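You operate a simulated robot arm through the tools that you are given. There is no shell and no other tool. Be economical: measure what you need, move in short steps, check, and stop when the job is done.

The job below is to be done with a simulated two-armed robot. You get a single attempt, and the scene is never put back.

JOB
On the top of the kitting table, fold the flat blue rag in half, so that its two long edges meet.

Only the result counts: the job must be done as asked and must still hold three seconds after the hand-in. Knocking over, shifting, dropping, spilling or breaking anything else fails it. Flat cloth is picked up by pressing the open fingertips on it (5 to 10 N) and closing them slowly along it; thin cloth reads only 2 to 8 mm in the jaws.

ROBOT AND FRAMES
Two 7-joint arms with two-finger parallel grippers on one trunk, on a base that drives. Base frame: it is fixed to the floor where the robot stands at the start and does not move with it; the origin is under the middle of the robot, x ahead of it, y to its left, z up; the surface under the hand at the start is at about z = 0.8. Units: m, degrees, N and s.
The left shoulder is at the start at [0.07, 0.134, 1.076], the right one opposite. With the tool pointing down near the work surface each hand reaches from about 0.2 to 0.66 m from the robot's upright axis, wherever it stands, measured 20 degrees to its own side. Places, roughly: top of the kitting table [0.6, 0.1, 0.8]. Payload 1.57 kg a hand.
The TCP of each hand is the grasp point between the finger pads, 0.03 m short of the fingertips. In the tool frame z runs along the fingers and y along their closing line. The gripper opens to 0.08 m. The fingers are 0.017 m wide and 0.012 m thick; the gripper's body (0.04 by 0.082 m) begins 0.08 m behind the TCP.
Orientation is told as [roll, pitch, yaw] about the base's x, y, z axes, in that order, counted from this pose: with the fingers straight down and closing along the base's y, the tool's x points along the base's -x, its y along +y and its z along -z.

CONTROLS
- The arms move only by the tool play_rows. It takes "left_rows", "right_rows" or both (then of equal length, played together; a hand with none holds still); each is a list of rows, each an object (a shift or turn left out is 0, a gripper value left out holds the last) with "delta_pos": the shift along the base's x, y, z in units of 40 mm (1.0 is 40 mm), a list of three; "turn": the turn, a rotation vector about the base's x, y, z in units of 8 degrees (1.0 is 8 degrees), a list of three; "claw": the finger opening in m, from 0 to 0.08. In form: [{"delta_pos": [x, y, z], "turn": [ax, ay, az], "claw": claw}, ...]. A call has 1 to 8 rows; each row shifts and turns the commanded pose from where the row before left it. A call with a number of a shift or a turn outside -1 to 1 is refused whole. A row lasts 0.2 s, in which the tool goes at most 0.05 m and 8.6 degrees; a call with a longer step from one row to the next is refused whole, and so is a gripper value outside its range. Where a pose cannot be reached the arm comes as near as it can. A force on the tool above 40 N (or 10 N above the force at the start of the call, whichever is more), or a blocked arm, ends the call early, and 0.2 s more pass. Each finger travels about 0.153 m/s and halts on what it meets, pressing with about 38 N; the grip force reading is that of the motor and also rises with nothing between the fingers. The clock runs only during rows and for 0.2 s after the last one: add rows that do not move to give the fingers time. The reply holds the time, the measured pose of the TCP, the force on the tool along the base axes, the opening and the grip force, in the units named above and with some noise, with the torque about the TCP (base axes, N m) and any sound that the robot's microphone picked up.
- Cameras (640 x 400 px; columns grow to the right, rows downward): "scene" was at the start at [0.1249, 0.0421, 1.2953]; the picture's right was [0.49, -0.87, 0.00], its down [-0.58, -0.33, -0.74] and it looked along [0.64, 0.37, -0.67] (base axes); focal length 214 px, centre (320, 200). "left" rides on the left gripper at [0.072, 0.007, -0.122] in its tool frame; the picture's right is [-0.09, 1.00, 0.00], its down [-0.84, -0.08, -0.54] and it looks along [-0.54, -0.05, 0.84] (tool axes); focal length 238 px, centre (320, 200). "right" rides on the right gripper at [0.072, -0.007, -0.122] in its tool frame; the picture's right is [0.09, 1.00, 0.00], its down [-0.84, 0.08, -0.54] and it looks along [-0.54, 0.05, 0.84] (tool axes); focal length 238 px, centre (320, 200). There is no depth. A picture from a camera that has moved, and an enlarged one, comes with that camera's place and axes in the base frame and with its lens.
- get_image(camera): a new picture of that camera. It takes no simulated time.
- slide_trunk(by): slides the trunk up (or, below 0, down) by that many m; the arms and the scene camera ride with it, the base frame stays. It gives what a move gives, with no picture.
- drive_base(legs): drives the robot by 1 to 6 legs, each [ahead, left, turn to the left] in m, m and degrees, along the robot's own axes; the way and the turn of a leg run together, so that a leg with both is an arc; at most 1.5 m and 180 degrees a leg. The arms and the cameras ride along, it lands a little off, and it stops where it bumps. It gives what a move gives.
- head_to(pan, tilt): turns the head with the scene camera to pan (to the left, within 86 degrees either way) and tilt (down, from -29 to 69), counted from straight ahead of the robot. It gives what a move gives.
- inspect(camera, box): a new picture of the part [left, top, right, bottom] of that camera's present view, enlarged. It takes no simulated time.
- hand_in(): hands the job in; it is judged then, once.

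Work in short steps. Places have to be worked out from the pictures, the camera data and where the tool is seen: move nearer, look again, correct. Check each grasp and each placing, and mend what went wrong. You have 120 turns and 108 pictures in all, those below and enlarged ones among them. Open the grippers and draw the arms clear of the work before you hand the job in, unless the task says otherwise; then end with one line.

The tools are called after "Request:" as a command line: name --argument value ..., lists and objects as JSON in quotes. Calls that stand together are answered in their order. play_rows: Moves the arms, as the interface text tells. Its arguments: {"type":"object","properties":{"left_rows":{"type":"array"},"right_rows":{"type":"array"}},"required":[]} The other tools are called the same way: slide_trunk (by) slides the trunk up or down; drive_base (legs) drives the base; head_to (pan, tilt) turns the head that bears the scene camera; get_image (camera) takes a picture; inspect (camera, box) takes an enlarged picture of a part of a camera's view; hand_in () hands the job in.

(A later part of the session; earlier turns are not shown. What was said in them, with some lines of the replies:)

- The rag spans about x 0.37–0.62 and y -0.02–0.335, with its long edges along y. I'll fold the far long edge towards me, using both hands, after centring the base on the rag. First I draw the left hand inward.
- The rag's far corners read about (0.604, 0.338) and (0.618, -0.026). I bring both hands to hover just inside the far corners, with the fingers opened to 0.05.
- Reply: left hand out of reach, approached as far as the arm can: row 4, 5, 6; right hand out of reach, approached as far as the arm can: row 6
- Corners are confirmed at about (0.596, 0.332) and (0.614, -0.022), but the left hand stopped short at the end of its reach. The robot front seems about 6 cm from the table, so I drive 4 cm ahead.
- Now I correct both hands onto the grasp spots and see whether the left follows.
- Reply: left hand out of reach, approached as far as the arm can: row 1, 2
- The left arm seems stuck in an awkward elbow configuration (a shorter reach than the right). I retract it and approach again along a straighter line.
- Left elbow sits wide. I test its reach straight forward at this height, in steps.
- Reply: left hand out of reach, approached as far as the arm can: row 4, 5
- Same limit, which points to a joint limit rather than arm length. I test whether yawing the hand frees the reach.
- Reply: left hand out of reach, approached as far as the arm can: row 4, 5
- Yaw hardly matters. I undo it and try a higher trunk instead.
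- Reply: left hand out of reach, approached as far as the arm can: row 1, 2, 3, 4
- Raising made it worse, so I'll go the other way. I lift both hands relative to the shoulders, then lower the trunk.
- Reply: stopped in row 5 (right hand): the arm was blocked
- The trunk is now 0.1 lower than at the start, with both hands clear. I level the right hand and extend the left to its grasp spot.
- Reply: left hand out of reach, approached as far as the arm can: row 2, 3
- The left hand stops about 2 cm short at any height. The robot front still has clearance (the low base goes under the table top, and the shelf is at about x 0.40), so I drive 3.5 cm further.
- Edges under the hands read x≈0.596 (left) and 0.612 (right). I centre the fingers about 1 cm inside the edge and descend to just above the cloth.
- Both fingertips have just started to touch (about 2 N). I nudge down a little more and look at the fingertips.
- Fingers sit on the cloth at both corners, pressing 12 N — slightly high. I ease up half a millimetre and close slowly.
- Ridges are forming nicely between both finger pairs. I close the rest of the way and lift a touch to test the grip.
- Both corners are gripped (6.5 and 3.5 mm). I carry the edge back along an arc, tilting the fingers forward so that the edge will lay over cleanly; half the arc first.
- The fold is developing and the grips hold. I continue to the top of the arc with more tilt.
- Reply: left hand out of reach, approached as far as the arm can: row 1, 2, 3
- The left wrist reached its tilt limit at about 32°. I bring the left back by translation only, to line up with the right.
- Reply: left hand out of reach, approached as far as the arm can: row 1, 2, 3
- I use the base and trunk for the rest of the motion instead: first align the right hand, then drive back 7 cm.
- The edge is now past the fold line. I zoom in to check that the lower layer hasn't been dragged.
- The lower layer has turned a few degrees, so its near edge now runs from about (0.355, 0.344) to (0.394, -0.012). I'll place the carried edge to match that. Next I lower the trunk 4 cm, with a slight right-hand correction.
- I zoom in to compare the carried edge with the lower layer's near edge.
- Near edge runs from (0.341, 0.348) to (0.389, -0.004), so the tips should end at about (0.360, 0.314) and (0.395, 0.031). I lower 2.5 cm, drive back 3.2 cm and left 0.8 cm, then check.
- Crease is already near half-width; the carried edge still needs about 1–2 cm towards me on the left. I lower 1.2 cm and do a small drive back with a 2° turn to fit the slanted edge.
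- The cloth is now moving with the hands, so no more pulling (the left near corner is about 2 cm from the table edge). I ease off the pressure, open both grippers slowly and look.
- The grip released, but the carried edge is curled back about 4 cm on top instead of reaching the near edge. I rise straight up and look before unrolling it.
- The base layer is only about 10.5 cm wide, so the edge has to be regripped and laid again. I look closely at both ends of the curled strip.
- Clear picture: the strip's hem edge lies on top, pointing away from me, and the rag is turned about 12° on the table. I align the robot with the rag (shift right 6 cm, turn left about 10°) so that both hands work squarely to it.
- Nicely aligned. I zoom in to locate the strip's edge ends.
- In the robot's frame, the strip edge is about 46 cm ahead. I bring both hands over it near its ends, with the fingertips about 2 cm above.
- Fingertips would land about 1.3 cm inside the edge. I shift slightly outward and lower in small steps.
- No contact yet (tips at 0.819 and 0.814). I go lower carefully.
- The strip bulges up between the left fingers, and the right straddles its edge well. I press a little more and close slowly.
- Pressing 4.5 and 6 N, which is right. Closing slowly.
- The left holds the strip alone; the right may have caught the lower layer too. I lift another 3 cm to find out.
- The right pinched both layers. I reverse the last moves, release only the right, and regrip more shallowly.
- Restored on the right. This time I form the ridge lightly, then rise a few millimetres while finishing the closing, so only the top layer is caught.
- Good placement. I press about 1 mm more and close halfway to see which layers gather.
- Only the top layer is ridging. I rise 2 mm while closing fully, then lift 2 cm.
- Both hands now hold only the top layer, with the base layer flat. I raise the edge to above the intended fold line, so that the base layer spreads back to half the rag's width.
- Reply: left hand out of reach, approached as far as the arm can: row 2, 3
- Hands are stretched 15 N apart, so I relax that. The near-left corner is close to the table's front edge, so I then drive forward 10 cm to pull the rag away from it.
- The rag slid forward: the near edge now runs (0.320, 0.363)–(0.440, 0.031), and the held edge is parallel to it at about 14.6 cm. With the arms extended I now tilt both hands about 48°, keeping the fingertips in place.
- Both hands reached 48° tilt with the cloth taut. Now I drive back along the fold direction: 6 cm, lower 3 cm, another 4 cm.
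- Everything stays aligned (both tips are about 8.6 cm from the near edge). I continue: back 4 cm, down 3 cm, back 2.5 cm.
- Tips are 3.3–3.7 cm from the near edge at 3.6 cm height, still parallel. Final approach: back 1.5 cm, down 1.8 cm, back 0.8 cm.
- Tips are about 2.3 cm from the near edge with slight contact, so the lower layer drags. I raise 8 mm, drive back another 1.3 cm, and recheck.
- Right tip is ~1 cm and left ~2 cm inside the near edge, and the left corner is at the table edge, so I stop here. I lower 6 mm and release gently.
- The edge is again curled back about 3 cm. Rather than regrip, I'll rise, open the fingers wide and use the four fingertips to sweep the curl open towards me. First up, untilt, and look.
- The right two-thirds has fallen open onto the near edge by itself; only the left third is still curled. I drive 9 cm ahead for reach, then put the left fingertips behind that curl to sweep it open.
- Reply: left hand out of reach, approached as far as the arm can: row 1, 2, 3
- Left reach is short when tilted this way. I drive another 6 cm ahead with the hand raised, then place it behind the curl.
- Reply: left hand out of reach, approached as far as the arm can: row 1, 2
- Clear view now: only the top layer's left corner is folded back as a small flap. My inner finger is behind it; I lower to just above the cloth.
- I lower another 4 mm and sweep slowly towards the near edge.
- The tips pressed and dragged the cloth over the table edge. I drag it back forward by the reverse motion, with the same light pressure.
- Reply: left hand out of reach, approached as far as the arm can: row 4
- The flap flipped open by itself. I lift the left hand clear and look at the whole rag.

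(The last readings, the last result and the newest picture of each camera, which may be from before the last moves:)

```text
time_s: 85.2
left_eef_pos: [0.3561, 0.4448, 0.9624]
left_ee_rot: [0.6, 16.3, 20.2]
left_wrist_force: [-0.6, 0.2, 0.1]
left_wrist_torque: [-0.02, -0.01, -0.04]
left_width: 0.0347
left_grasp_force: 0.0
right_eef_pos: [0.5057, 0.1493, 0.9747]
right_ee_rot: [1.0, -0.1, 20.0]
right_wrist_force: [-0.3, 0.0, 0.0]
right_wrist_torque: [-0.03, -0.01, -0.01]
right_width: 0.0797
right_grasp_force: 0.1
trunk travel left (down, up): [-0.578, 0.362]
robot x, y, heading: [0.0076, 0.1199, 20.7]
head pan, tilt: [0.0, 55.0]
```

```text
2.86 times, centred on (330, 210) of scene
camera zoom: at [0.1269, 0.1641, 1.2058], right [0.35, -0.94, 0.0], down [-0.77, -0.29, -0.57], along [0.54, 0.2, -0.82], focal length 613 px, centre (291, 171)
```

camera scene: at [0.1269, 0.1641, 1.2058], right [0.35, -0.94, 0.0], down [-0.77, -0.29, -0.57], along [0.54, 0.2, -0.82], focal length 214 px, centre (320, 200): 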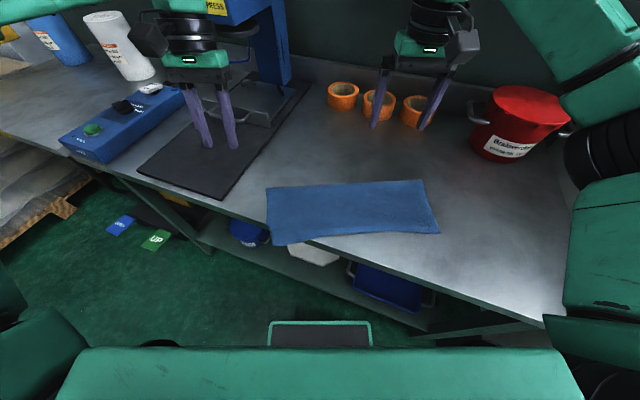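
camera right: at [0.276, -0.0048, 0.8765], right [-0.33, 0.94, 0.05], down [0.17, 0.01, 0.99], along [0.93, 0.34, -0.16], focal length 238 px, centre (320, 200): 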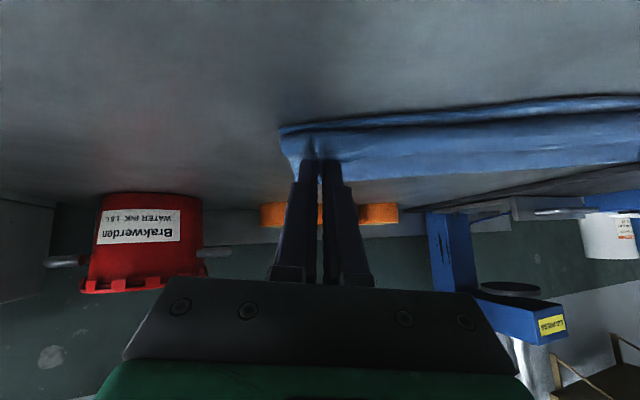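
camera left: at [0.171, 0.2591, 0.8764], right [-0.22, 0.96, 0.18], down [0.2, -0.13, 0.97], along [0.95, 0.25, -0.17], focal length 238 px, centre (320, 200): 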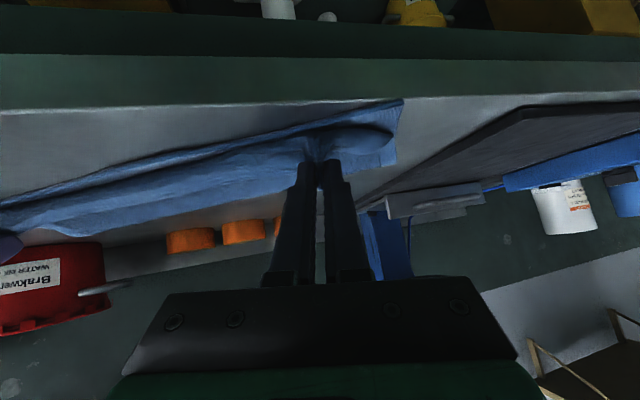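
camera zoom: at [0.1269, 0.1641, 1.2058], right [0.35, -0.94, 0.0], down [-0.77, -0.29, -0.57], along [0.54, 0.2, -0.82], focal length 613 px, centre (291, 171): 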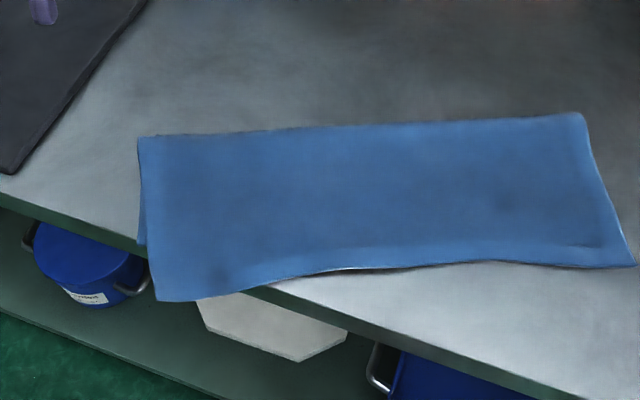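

A good flat fold, but the top layer overshoots the lower edge by about 4 cm and the left corner overhangs the table. I'll press lightly near the crease with both hands and draw the top layer forward; first I bring the hands above those spots.

Request:
play_rows --left_rows '[{"delta_pos": [0.08, -0.66, 0], "turn": [0.25, -0.65, 0], "claw": 0.03}, {"delta_pos": [0.08, -0.66, 0], "turn": [0.25, -0.65, 0]}, {"delta_pos": [0.08, -0.66, -0.5], "turn": [0.25, -0.65, 0]}, {"delta_pos": [0, -0.66, -0.7]}, {"delta_pos": [0, 0, -0.9]}, {"delta_pos": [0, 0, -0.6]}, {}]' --right_rows '[{"delta_pos": [-0.08, -0.38, -0.3], "claw": 0.03}, {"delta_pos": [-0.08, -0.38, -0.5]}, {"delta_pos": [-0.08, -0.38, -0.5]}, {"delta_pos": [-0.08, -0.38, -0.5]}, {"delta_pos": [0, 0, -0.7]}, {"delta_pos": [0, 0, -0.5]}, {}]'

Request:
get_image --camera "scene"

```text
time_s: 86.8
left_eef_pos: [0.3659, 0.3341, 0.8547]
left_ee_rot: [1.1, -0.5, 20.4]
left_wrist_force: [0.6, -0.1, -0.5]
left_wrist_torque: [0.02, 0.0, -0.01]
left_width: 0.03
left_grasp_force: 0.1
right_eef_pos: [0.4905, 0.0888, 0.8546]
right_ee_rot: [1.2, 0.1, 20.1]
right_wrist_force: [0.5, 0.3, -0.3]
right_wrist_torque: [-0.01, 0.02, 0.03]
right_width: 0.0301
right_grasp_force: 0.1
trunk travel left (down, up): [-0.578, 0.362]
robot x, y, heading: [0.0125, 0.1176, 20.8]
head pan, tilt: [0.0, 55.0]
```

```text
25 pictures are left
camera scene: at [0.1266, 0.1633, 1.2059], right [0.35, -0.94, 0.0], down [-0.77, -0.29, -0.57], along [0.54, 0.2, -0.82], focal length 214 px, centre (320, 200)
```

scene: 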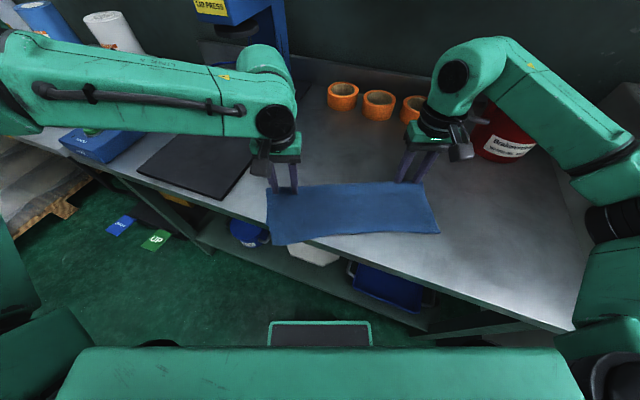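

Both are in place. I lower until a light contact of about 3 N.

Request:
play_rows --left_rows '[{"delta_pos": [0, 0, -0.3]}, {"delta_pos": [0, 0, -0.1]}, {"delta_pos": [0, 0, -0.05]}, {}]' --right_rows '[{"delta_pos": [0, 0, -0.3]}, {"delta_pos": [0, 0, -0.1]}, {"delta_pos": [0, 0, -0.05]}, {}]'

```text
time_s: 87.8
left_eef_pos: [0.3652, 0.3362, 0.8388]
left_ee_rot: [1.1, -0.6, 20.4]
left_wrist_force: [0.9, -1.1, 1.7]
left_wrist_torque: [-0.03, -0.06, 0.02]
left_width: 0.0302
left_grasp_force: 0.0
right_eef_pos: [0.4903, 0.0888, 0.8365]
right_ee_rot: [1.1, -0.1, 20.0]
right_wrist_force: [0.8, -0.7, 6.7]
right_wrist_torque: [0.03, -0.08, 0.02]
right_width: 0.0296
right_grasp_force: 0.1
trunk travel left (down, up): [-0.578, 0.362]
robot x, y, heading: [0.0131, 0.1212, 20.9]
head pan, tilt: [0.0, 55.0]
```

Left is at 1.7 N and right at 6.7 N; I balance them a little and drive 4 cm forward.

Request:
play_rows --left_rows '[{"delta_pos": [0, 0, -0.035]}, {}]' --right_rows '[{"delta_pos": [0, 0, 0.01]}, {}]'

Request:
drive_base --legs '[[0.04, 0, 0]]'

Request:
inspect --camera "scene" --box '[220, 140, 460, 290]'

```text
time_s: 88.4
left_eef_pos: [0.3654, 0.3366, 0.8364]
left_ee_rot: [1.0, -0.6, 20.3]
left_wrist_force: [0.4, -0.8, 4.7]
left_wrist_torque: [-0.04, -0.02, 0.01]
left_width: 0.0302
left_grasp_force: 0.0
right_eef_pos: [0.4908, 0.0881, 0.8369]
right_ee_rot: [1.2, -0.1, 19.9]
right_wrist_force: [-0.1, -0.5, 5.5]
right_wrist_torque: [0.0, -0.04, 0.01]
right_width: 0.0296
right_grasp_force: 0.0
trunk travel left (down, up): [-0.578, 0.362]
robot x, y, heading: [0.0076, 0.1198, 20.4]
head pan, tilt: [0.0, 55.0]
```

```text
time_s: 89.3
left_eef_pos: [0.4031, 0.3496, 0.836]
left_ee_rot: [1.0, -0.5, 20.3]
left_wrist_force: [-1.4, -1.1, 6.8]
left_wrist_torque: [-0.03, 0.05, 0.02]
left_width: 0.03
left_grasp_force: 0.0
right_eef_pos: [0.5289, 0.1022, 0.837]
right_ee_rot: [1.1, 0.1, 20.0]
right_wrist_force: [-0.5, 0.2, 6.2]
right_wrist_torque: [-0.02, 0.04, -0.05]
right_width: 0.0295
right_grasp_force: 0.2
trunk travel left (down, up): [-0.578, 0.362]
robot x, y, heading: [0.0527, 0.1305, 20.4]
head pan, tilt: [0.0, 55.0]
```

```text
2.67 times, centred on (340, 215) of scene
camera zoom: at [0.1643, 0.1774, 1.2059], right [0.35, -0.94, 0.0], down [-0.77, -0.29, -0.57], along [0.54, 0.2, -0.82], focal length 572 px, centre (267, 160)
```

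zoom: 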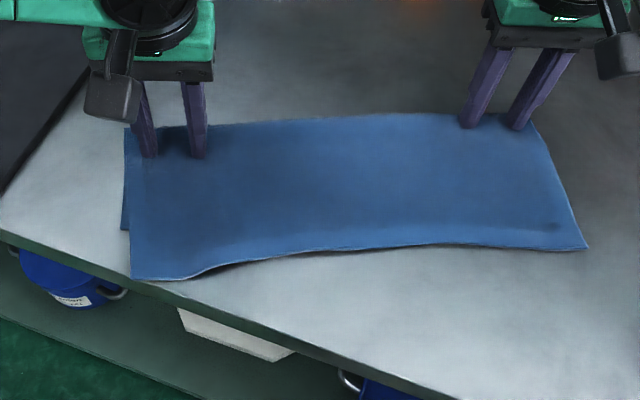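

The whole rag moved forward onto the table. I lift the hands off and re-examine the edges.

Request:
play_rows --left_rows '[{"delta_pos": [0, 0, 0.5]}, {"delta_pos": [0, 0, 1]}, {"delta_pos": [-0.5, 0, 1]}, {"delta_pos": [-0.7, -0.2, 0.5]}, {"delta_pos": [-0.7, -0.2, 0]}]' --right_rows '[{"delta_pos": [0, 0, 0.5]}, {"delta_pos": [0, 0, 1]}, {"delta_pos": [-0.5, -0.3, 1]}, {"delta_pos": [-0.7, -0.3, 0.5]}, {"delta_pos": [-0.7, -0.3, 0]}]'

Request:
inspect --camera "scene" --box '[220, 140, 460, 290]'

Request:
get_image --camera "right"

Request:
get_image --camera "left"

```text
time_s: 90.5
left_eef_pos: [0.3283, 0.3325, 0.953]
left_ee_rot: [1.0, -0.5, 20.4]
left_wrist_force: [-0.4, 0.9, 0.7]
left_wrist_torque: [0.0, -0.03, 0.0]
left_width: 0.03
left_grasp_force: 0.1
right_eef_pos: [0.4504, 0.0653, 0.959]
right_ee_rot: [1.1, 0.0, 19.9]
right_wrist_force: [-1.0, -0.5, 0.2]
right_wrist_torque: [0.0, 0.0, -0.01]
right_width: 0.0298
right_grasp_force: 0.1
trunk travel left (down, up): [-0.578, 0.362]
robot x, y, heading: [0.046, 0.1338, 20.4]
head pan, tilt: [0.0, 55.0]
```

```text
2.67 times, centred on (340, 215) of scene
camera zoom: at [0.1633, 0.1768, 1.206], right [0.35, -0.94, 0.0], down [-0.77, -0.29, -0.57], along [0.54, 0.2, -0.82], focal length 572 px, centre (267, 160)
```

zoom: 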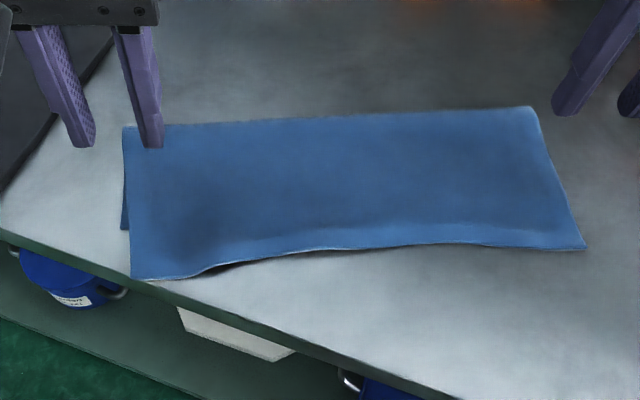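

```text
22 pictures are left
camera right: at [0.3857, 0.0322, 1.0794], right [-0.43, 0.9, 0.02], down [0.76, 0.35, 0.54], along [0.49, 0.25, -0.84], focal length 238 px, centre (320, 200)
```

right: 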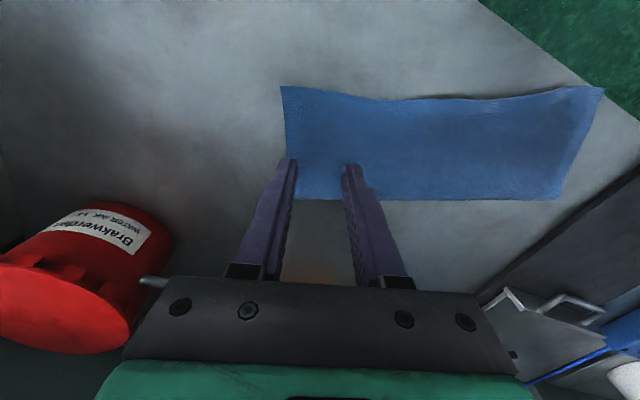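

```text
21 pictures are left
camera left: at [0.2565, 0.3126, 1.075], right [-0.26, 0.97, 0.02], down [0.81, 0.21, 0.55], along [0.53, 0.16, -0.84], focal length 238 px, centre (320, 200)
```

left: 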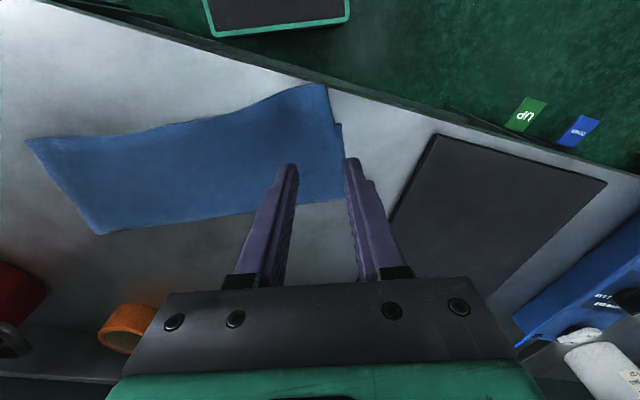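

The overshoot is about 3.5–4 cm along the whole length. The overshooting strip lies on bare table, so I can grip just that layer, now in the correct orientation. I drive back 10 cm and place the hands over its two corners.

Request:
drive_base --legs '[[-0.1, 0, 0]]'

Request:
play_rows --left_rows '[{"delta_pos": [0.63, 0.1, -0.2], "claw": 0.036}, {"delta_pos": [0.63, 0.1, -0.5]}, {"delta_pos": [0.62, 0.09, -0.8]}, {"delta_pos": [0, 0, -0.8]}, {}]' --right_rows '[{"delta_pos": [0.65, 0.15, -0.2], "claw": 0.036}, {"delta_pos": [0.65, 0.15, -0.65]}, {"delta_pos": [0.65, 0.15, -0.8]}, {"delta_pos": [0, 0, -0.8]}, {}]'

Request:
inspect --camera "left" --box '[160, 60, 480, 260]'

Request:
inspect --camera "right" --box '[160, 60, 480, 260]'

```text
time_s: 91.6
left_eef_pos: [0.236, 0.2998, 0.9532]
left_ee_rot: [1.1, -0.4, 20.4]
left_wrist_force: [-0.2, 0.3, -0.2]
left_wrist_torque: [0.01, 0.01, -0.03]
left_width: 0.0299
left_grasp_force: 0.1
right_eef_pos: [0.36, 0.0308, 0.9578]
right_ee_rot: [1.1, 0.1, 19.9]
right_wrist_force: [0.0, 0.3, 1.5]
right_wrist_torque: [0.01, -0.04, 0.01]
right_width: 0.03
right_grasp_force: 0.0
trunk travel left (down, up): [-0.578, 0.362]
robot x, y, heading: [-0.0465, 0.0968, 20.6]
head pan, tilt: [0.0, 55.0]
```

```text
time_s: 92.8
left_eef_pos: [0.3107, 0.3119, 0.8644]
left_ee_rot: [0.9, -0.4, 20.3]
left_wrist_force: [0.3, -0.3, 0.4]
left_wrist_torque: [0.02, -0.02, 0.03]
left_width: 0.036
left_grasp_force: 0.0
right_eef_pos: [0.4375, 0.0479, 0.8604]
right_ee_rot: [1.1, 0.0, 20.0]
right_wrist_force: [-0.6, 0.8, 0.0]
right_wrist_torque: [-0.01, 0.02, 0.0]
right_width: 0.0359
right_grasp_force: 0.0
trunk travel left (down, up): [-0.578, 0.362]
robot x, y, heading: [-0.0416, 0.1005, 20.7]
head pan, tilt: [0.0, 55.0]
```

```text
2.00 times, centred on (320, 160) of left
camera zoom: at [0.2393, 0.2914, 0.9846], right [-0.26, 0.97, 0.02], down [0.81, 0.21, 0.55], along [0.52, 0.16, -0.84], focal length 477 px, centre (320, 280)
```

zoom: 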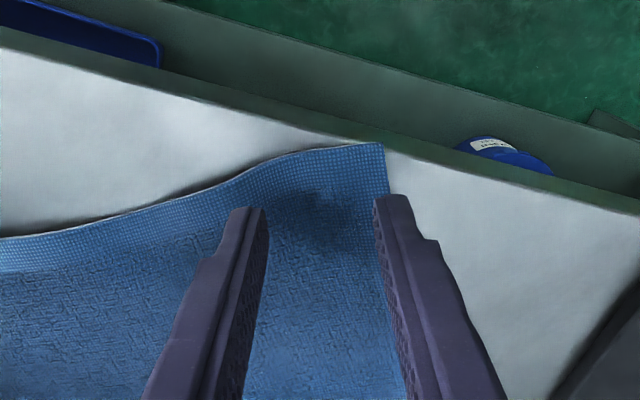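

```text
2.00 times, centred on (320, 160) of right
camera zoom: at [0.3727, 0.0151, 0.9818], right [-0.43, 0.9, 0.02], down [0.76, 0.35, 0.54], along [0.48, 0.25, -0.84], focal length 477 px, centre (320, 280)
```

zoom: 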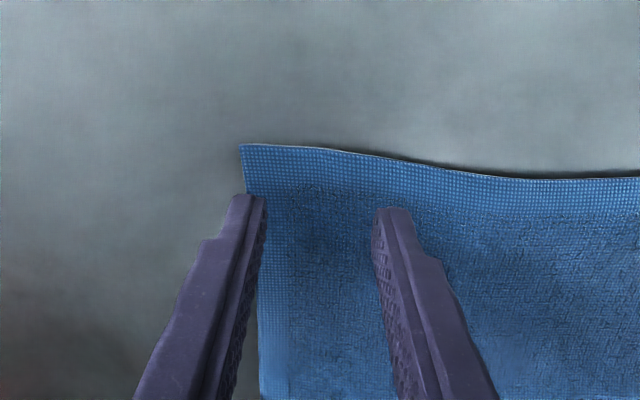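

Good alignment: fingertips will land just inside the hem near both corners. I descend to contact.

Request:
play_rows --left_rows '[{"delta_pos": [0, 0, -0.4]}, {"delta_pos": [0, 0, -0.25]}, {"delta_pos": [0, 0, -0.08]}, {}]' --right_rows '[{"delta_pos": [0, 0, -0.3]}, {"delta_pos": [0, 0, -0.25]}, {"delta_pos": [0, 0, -0.08]}, {}]'

```text
time_s: 93.8
left_eef_pos: [0.3112, 0.3114, 0.833]
left_ee_rot: [1.0, -0.5, 20.4]
left_wrist_force: [0.7, 1.0, 7.3]
left_wrist_torque: [-0.08, -0.09, 0.0]
left_width: 0.0358
left_grasp_force: 0.0
right_eef_pos: [0.4373, 0.0484, 0.8342]
right_ee_rot: [1.1, 0.1, 19.9]
right_wrist_force: [0.5, -0.7, 1.8]
right_wrist_torque: [-0.01, -0.03, -0.02]
right_width: 0.036
right_grasp_force: 0.1
trunk travel left (down, up): [-0.578, 0.362]
robot x, y, heading: [-0.0457, 0.1004, 20.5]
head pan, tilt: [0.0, 55.0]
```

Left 7.3 N, right 1.8 N. I press the right slightly more and close both slowly.

Request:
play_rows --left_rows '[{}, {"claw": 0.031}, {"claw": 0.027}, {"claw": 0.022}, {"claw": 0.018}, {"claw": 0.014}, {"claw": 0.009}, {"claw": 0.004}]' --right_rows '[{"delta_pos": [0, 0, -0.04]}, {"claw": 0.031}, {"claw": 0.027}, {"claw": 0.022}, {"claw": 0.018}, {"claw": 0.014}, {"claw": 0.009}, {"claw": 0.004}]'

Request:
play_rows --left_rows '[{"claw": 0}, {}, {"delta_pos": [0, 0, 0.4]}, {"delta_pos": [0.2, 0.08, 0.6]}, {}]' --right_rows '[{"claw": 0}, {}, {"delta_pos": [0, 0, 0.4]}, {"delta_pos": [0.2, 0.08, 0.6]}, {}]'

Request:
inspect --camera "scene" --box '[200, 90, 440, 240]'

```text
time_s: 95.6
left_eef_pos: [0.3099, 0.31, 0.8328]
left_ee_rot: [1.0, -0.5, 20.3]
left_wrist_force: [2.3, -4.1, 7.1]
left_wrist_torque: [-0.14, -0.1, 0.01]
left_width: 0.0081
left_grasp_force: 2.9
right_eef_pos: [0.4376, 0.0487, 0.8345]
right_ee_rot: [1.0, 0.0, 20.0]
right_wrist_force: [-1.8, 5.5, 4.0]
right_wrist_torque: [0.15, 0.07, 0.01]
right_width: 0.0051
right_grasp_force: 6.6
trunk travel left (down, up): [-0.578, 0.362]
robot x, y, heading: [-0.0447, 0.0973, 20.2]
head pan, tilt: [0.0, 55.0]
```

```text
time_s: 96.8
left_eef_pos: [0.3181, 0.3144, 0.8712]
left_ee_rot: [1.0, -0.5, 20.5]
left_wrist_force: [3.2, -7.2, -0.1]
left_wrist_torque: [-0.23, -0.1, -0.04]
left_width: 0.0042
left_grasp_force: 25.1
right_eef_pos: [0.4454, 0.0516, 0.8729]
right_ee_rot: [1.1, 0.1, 20.0]
right_wrist_force: [-3.5, 6.8, 0.1]
right_wrist_torque: [0.16, 0.06, -0.03]
right_width: 0.0033
right_grasp_force: 24.6
trunk travel left (down, up): [-0.578, 0.362]
robot x, y, heading: [-0.047, 0.103, 20.4]
head pan, tilt: [0.0, 55.0]
```

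```text
2.67 times, centred on (320, 165) of scene
camera zoom: at [0.0722, 0.1425, 1.2058], right [0.35, -0.94, 0.0], down [-0.77, -0.29, -0.57], along [0.54, 0.2, -0.82], focal length 572 px, centre (320, 293)
```

zoom: 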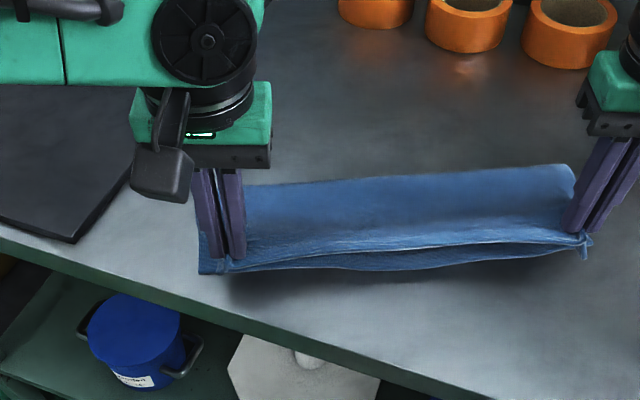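

Both corners are gripped again, single layer. I raise 7 cm and drive 10 cm forward, so the crease unrolls outward to half width.

Request:
slide_trunk --by 0.065

Request:
drive_base --legs '[[0.1, 0.004, 0]]'

Request:
play_rows --left_rows '[{"delta_pos": [0.3, 0.13, 0]}, {"delta_pos": [0.3, 0.13, 0]}, {"delta_pos": [0.3, 0.13, 0]}, {}]' --right_rows '[{"delta_pos": [0.3, 0.13, 0]}, {"delta_pos": [0.3, 0.13, 0]}, {"delta_pos": [0.3, 0.13, 0]}, {}]'

Request:
get_image --camera "scene"

```text
time_s: 97.8
left_eef_pos: [0.3186, 0.3141, 0.9365]
left_ee_rot: [1.0, -0.4, 20.3]
left_wrist_force: [3.6, -6.9, -0.7]
left_wrist_torque: [-0.21, -0.1, -0.03]
left_width: 0.0042
left_grasp_force: 24.3
right_eef_pos: [0.4456, 0.0525, 0.9376]
right_ee_rot: [1.1, 0.1, 20.0]
right_wrist_force: [-3.4, 6.4, -0.8]
right_wrist_torque: [0.18, 0.08, -0.02]
right_width: 0.0034
right_grasp_force: 24.5
trunk travel left (down, up): [-0.643, 0.297]
robot x, y, heading: [-0.0421, 0.1027, 20.7]
head pan, tilt: [0.0, 55.0]
```

```text
time_s: 99.0
left_eef_pos: [0.4105, 0.3539, 0.9371]
left_ee_rot: [1.0, -0.4, 20.4]
left_wrist_force: [3.3, -6.6, -0.2]
left_wrist_torque: [-0.21, -0.08, -0.05]
left_width: 0.0041
left_grasp_force: 25.0
right_eef_pos: [0.5379, 0.0927, 0.9383]
right_ee_rot: [1.1, 0.1, 20.0]
right_wrist_force: [-3.4, 7.1, 0.3]
right_wrist_torque: [0.18, 0.09, 0.01]
right_width: 0.0035
right_grasp_force: 24.6
trunk travel left (down, up): [-0.643, 0.297]
robot x, y, heading: [0.0499, 0.1357, 21.0]
head pan, tilt: [0.0, 55.0]
```

```text
time_s: 100.0
left_eef_pos: [0.4458, 0.3697, 0.9359]
left_ee_rot: [0.9, -0.5, 20.3]
left_wrist_force: [3.3, -8.2, -0.4]
left_wrist_torque: [-0.23, -0.11, -0.05]
left_width: 0.004
left_grasp_force: 25.1
right_eef_pos: [0.5719, 0.1068, 0.9381]
right_ee_rot: [1.2, 0.0, 20.0]
right_wrist_force: [-4.0, 7.7, 0.4]
right_wrist_torque: [0.22, 0.09, 0.0]
right_width: 0.0035
right_grasp_force: 24.6
trunk travel left (down, up): [-0.643, 0.297]
robot x, y, heading: [0.0484, 0.1362, 20.9]
head pan, tilt: [0.0, 55.0]
```

```text
17 pictures are left
camera scene: at [0.1644, 0.1816, 1.2709], right [0.35, -0.94, 0.0], down [-0.77, -0.29, -0.57], along [0.54, 0.2, -0.82], focal length 214 px, centre (320, 200)
```

scene: 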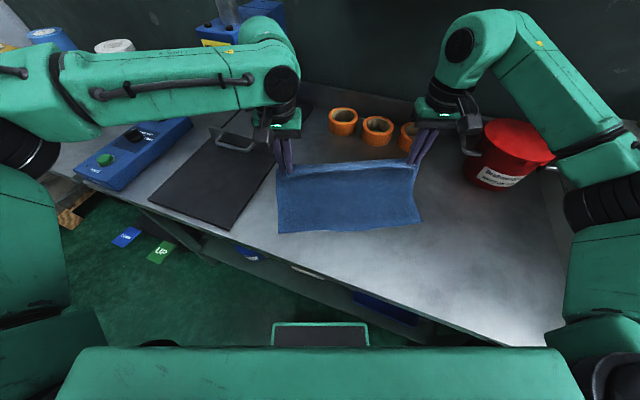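

Near edge now runs (0.345, 0.359)–(0.495, 0.041); the tips stand about 9.6 cm ahead of it, nearly taut, and laterally matched. I lay the edge back along an arc with the arms.

Request:
play_rows --left_rows '[{"delta_pos": [-0.36, -0.17, -0.15]}, {"delta_pos": [-0.41, -0.19, -0.25]}, {"delta_pos": [-0.384, -0.18, -0.4]}, {"delta_pos": [-0.34, -0.16, -0.5]}, {"delta_pos": [-0.27, -0.13, -0.5]}, {}]' --right_rows '[{"delta_pos": [-0.36, -0.17, -0.15]}, {"delta_pos": [-0.41, -0.19, -0.25]}, {"delta_pos": [-0.384, -0.18, -0.4]}, {"delta_pos": [-0.34, -0.16, -0.5]}, {"delta_pos": [-0.27, -0.13, -0.5]}, {}]'

Request:
inspect --camera "scene" --box '[230, 150, 470, 300]'

```text
time_s: 101.4
left_eef_pos: [0.3755, 0.337, 0.8648]
left_ee_rot: [0.9, -0.4, 20.4]
left_wrist_force: [3.0, -7.0, -0.6]
left_wrist_torque: [-0.26, -0.12, -0.02]
left_width: 0.0039
left_grasp_force: 25.1
right_eef_pos: [0.501, 0.0748, 0.8673]
right_ee_rot: [1.1, 0.1, 20.0]
right_wrist_force: [-3.8, 6.6, -0.7]
right_wrist_torque: [0.22, 0.1, 0.01]
right_width: 0.0034
right_grasp_force: 24.9
trunk travel left (down, up): [-0.643, 0.297]
robot x, y, heading: [0.0486, 0.1362, 20.5]
head pan, tilt: [0.0, 55.0]
```

```text
2.67 times, centred on (350, 225) of scene
camera zoom: at [0.1651, 0.1822, 1.2708], right [0.35, -0.94, 0.0], down [-0.77, -0.29, -0.57], along [0.54, 0.2, -0.82], focal length 572 px, centre (240, 133)
```

zoom: 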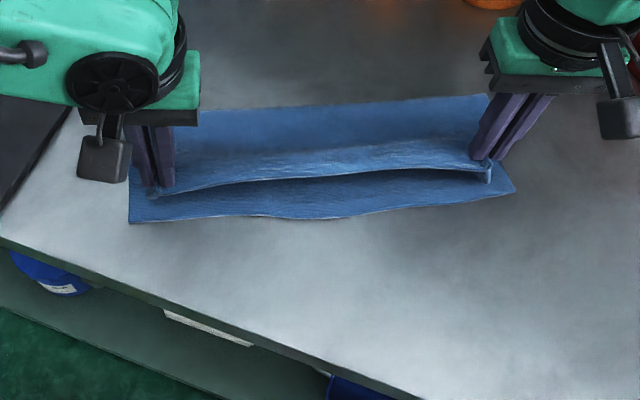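

Parallel and well matched: 2.1 and 1.8 cm from the near edge at 3.4 cm height. I do the final lowering onto the edge.

Request:
play_rows --left_rows '[{"delta_pos": [-0.12, -0.06, -0.2]}, {"delta_pos": [-0.11, -0.05, -0.2]}, {"delta_pos": [0, 0, -0.12]}, {}]' --right_rows '[{"delta_pos": [-0.09, -0.045, -0.22]}, {"delta_pos": [-0.09, -0.045, -0.22]}, {"delta_pos": [0, 0, -0.14]}, {}]'

Request:
inspect --camera "scene" --box '[250, 160, 450, 260]'

```text
time_s: 102.4
left_eef_pos: [0.3648, 0.3308, 0.8434]
left_ee_rot: [1.0, -0.4, 20.5]
left_wrist_force: [3.0, -6.7, 0.7]
left_wrist_torque: [-0.2, -0.08, -0.03]
left_width: 0.0041
left_grasp_force: 24.9
right_eef_pos: [0.4937, 0.0698, 0.8434]
right_ee_rot: [1.2, 0.0, 20.1]
right_wrist_force: [-3.5, 6.6, 0.7]
right_wrist_torque: [0.17, 0.08, 0.0]
right_width: 0.0035
right_grasp_force: 24.4
trunk travel left (down, up): [-0.643, 0.297]
robot x, y, heading: [0.0485, 0.1376, 20.7]
head pan, tilt: [0.0, 55.0]
```

```text
3.20 times, centred on (350, 210) of scene
camera zoom: at [0.1647, 0.182, 1.2709], right [0.35, -0.94, 0.0], down [-0.77, -0.29, -0.57], along [0.54, 0.2, -0.82], focal length 686 px, centre (224, 168)
```

zoom: 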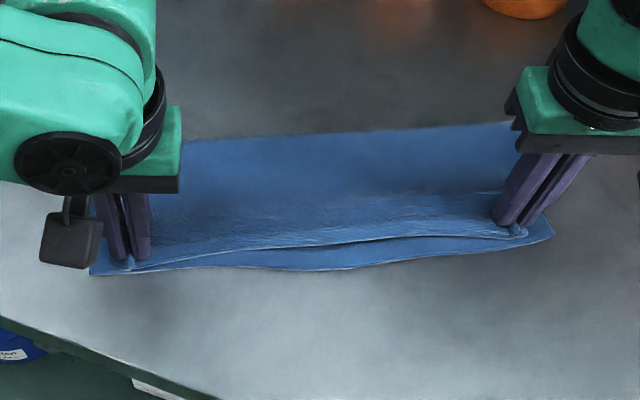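

The crease is now at 12.5 cm, exactly half. I nudge the edge 6 mm further, lower 2 mm and release slowly.

Request:
play_rows --left_rows '[{"delta_pos": [-0.14, -0.07, 0]}, {"delta_pos": [0, 0, -0.1]}, {"claw": 0.01}, {"claw": 0.016}, {"claw": 0.022}, {"claw": 0.03}, {"claw": 0.036}, {}]' --right_rows '[{"delta_pos": [-0.14, -0.07, 0]}, {"delta_pos": [0, 0, -0.1]}, {"claw": 0.01}, {"claw": 0.016}, {"claw": 0.022}, {"claw": 0.03}, {"claw": 0.036}, {}]'

Request:
play_rows --left_rows '[{"delta_pos": [0, 0, 0.3]}, {"delta_pos": [0, 0, 0.6]}, {"delta_pos": [0, 0, 1]}, {"delta_pos": [0, 0.5, 0.8]}, {"delta_pos": [0, 0.8, 0.5]}, {"delta_pos": [0, 0.9, 0]}]' --right_rows '[{"delta_pos": [0, 0, 0.3]}, {"delta_pos": [0, 0, 0.6]}, {"delta_pos": [0, 0, 1]}, {"delta_pos": [-0.2, -0.4, 0.8]}, {"delta_pos": [-0.2, -0.6, 0.5]}, {}]'

Request:
inspect --camera "scene" --box '[250, 160, 450, 260]'

Request:
get_image --camera "scene"

```text
time_s: 104.2
left_eef_pos: [0.3621, 0.3279, 0.8398]
left_ee_rot: [1.0, -0.4, 20.4]
left_wrist_force: [0.6, -0.1, 0.1]
left_wrist_torque: [0.01, 0.01, -0.01]
left_width: 0.036
left_grasp_force: 0.1
right_eef_pos: [0.4893, 0.067, 0.84]
right_ee_rot: [1.1, 0.1, 20.0]
right_wrist_force: [0.1, -0.6, 1.2]
right_wrist_torque: [-0.02, -0.04, -0.01]
right_width: 0.0358
right_grasp_force: 0.1
trunk travel left (down, up): [-0.643, 0.297]
robot x, y, heading: [0.0509, 0.1389, 20.4]
head pan, tilt: [0.0, 55.0]
```

```text
time_s: 105.6
left_eef_pos: [0.3599, 0.421, 0.9688]
left_ee_rot: [1.0, -0.4, 20.3]
left_wrist_force: [-0.2, -0.1, 0.1]
left_wrist_torque: [-0.05, 0.03, -0.01]
left_width: 0.0359
left_grasp_force: 0.1
right_eef_pos: [0.4735, 0.0252, 0.9676]
right_ee_rot: [1.0, 0.0, 20.2]
right_wrist_force: [1.1, -0.2, 1.2]
right_wrist_torque: [-0.03, 0.03, 0.0]
right_width: 0.0359
right_grasp_force: 0.1
trunk travel left (down, up): [-0.643, 0.297]
robot x, y, heading: [0.0475, 0.1362, 20.6]
head pan, tilt: [0.0, 55.0]
```

```text
3.20 times, centred on (350, 210) of scene
camera zoom: at [0.1654, 0.1841, 1.2707], right [0.35, -0.94, 0.0], down [-0.77, -0.29, -0.57], along [0.54, 0.2, -0.82], focal length 686 px, centre (224, 168)
```

zoom: 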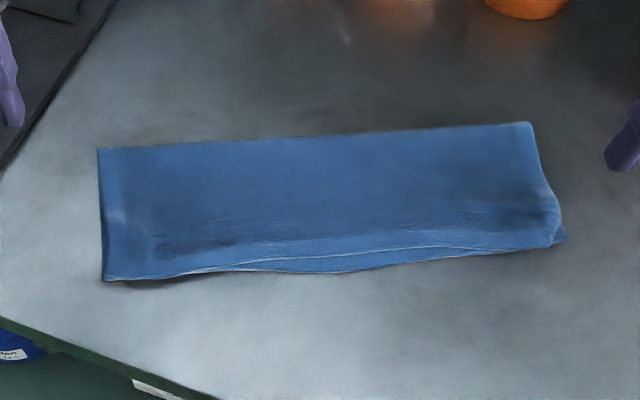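

```text
13 pictures are left
camera scene: at [0.1654, 0.1841, 1.2707], right [0.35, -0.94, 0.0], down [-0.77, -0.29, -0.57], along [0.54, 0.2, -0.82], focal length 214 px, centre (320, 200)
```

scene: 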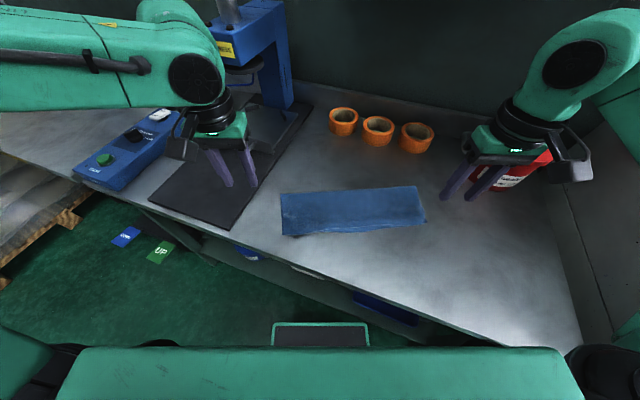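

The long edges now meet within about 1 cm along the whole length, and the other items are untouched. I back the robot off so the arms are clear.

Request:
slide_trunk --by 0.05

Request:
drive_base --legs '[[-0.2, 0, 0]]'

Request:
get_image --camera "scene"

Request:
inspect --camera "scene" --box '[250, 80, 450, 200]'

```text
time_s: 106.5
left_eef_pos: [0.3596, 0.4184, 1.0182]
left_ee_rot: [1.1, -0.4, 20.4]
left_wrist_force: [0.5, 0.4, -0.1]
left_wrist_torque: [-0.01, 0.02, -0.01]
left_width: 0.0362
left_grasp_force: 0.0
right_eef_pos: [0.4729, 0.0244, 1.0167]
right_ee_rot: [1.1, 0.0, 19.9]
right_wrist_force: [0.0, 0.3, -1.0]
right_wrist_torque: [-0.01, 0.01, -0.01]
right_width: 0.0362
right_grasp_force: 0.1
trunk travel left (down, up): [-0.693, 0.247]
robot x, y, heading: [0.0523, 0.1393, 20.7]
head pan, tilt: [0.0, 55.0]
```

```text
time_s: 108.1
left_eef_pos: [0.1792, 0.3498, 1.0184]
left_ee_rot: [1.0, -0.4, 20.5]
left_wrist_force: [-0.6, 0.7, -0.1]
left_wrist_torque: [-0.01, 0.02, 0.04]
left_width: 0.036
left_grasp_force: 0.1
right_eef_pos: [0.293, -0.0415, 1.0163]
right_ee_rot: [1.0, 0.1, 20.2]
right_wrist_force: [-0.5, 0.5, 0.0]
right_wrist_torque: [0.01, -0.01, 0.02]
right_width: 0.0359
right_grasp_force: 0.0
trunk travel left (down, up): [-0.693, 0.247]
robot x, y, heading: [-0.1326, 0.0697, 20.7]
head pan, tilt: [0.0, 55.0]
```

```text
12 pictures are left
camera scene: at [-0.015, 0.1141, 1.3207], right [0.36, -0.93, 0.0], down [-0.77, -0.29, -0.57], along [0.54, 0.2, -0.82], focal length 214 px, centre (320, 200)
```

scene: 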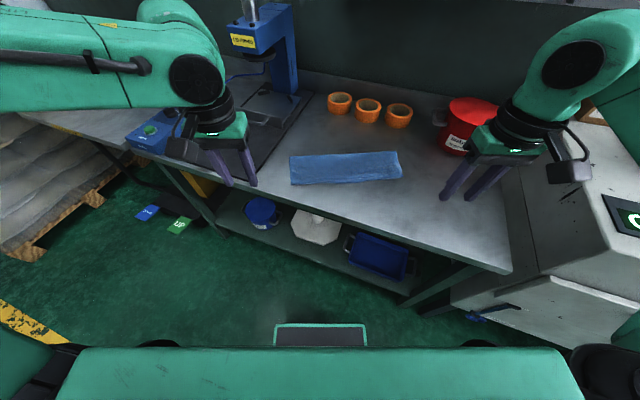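

```text
3.20 times, centred on (350, 140) of scene
camera zoom: at [-0.015, 0.1141, 1.3207], right [0.36, -0.93, 0.0], down [-0.77, -0.29, -0.57], along [0.54, 0.2, -0.82], focal length 686 px, centre (224, 392)
```

zoom: 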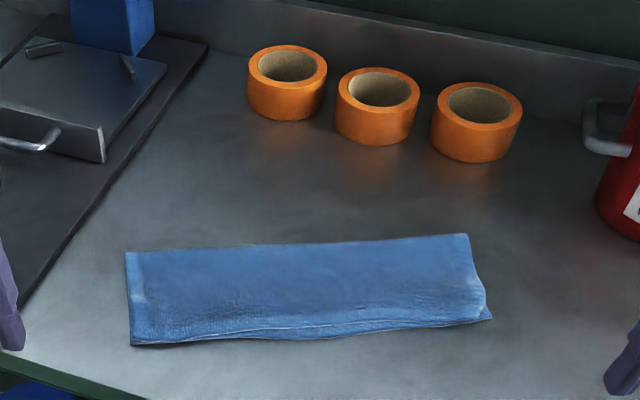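

The rag is folded in half, flat on the table, with the long edges together, the grippers open and the arms clear. Handing in.

Request:
hand_in

```text
The job is handed in.
```

I folded the blue rag in half on the kitting table. Its long edges meet to within about 1 cm along their length, the grippers are open and the arms are clear.
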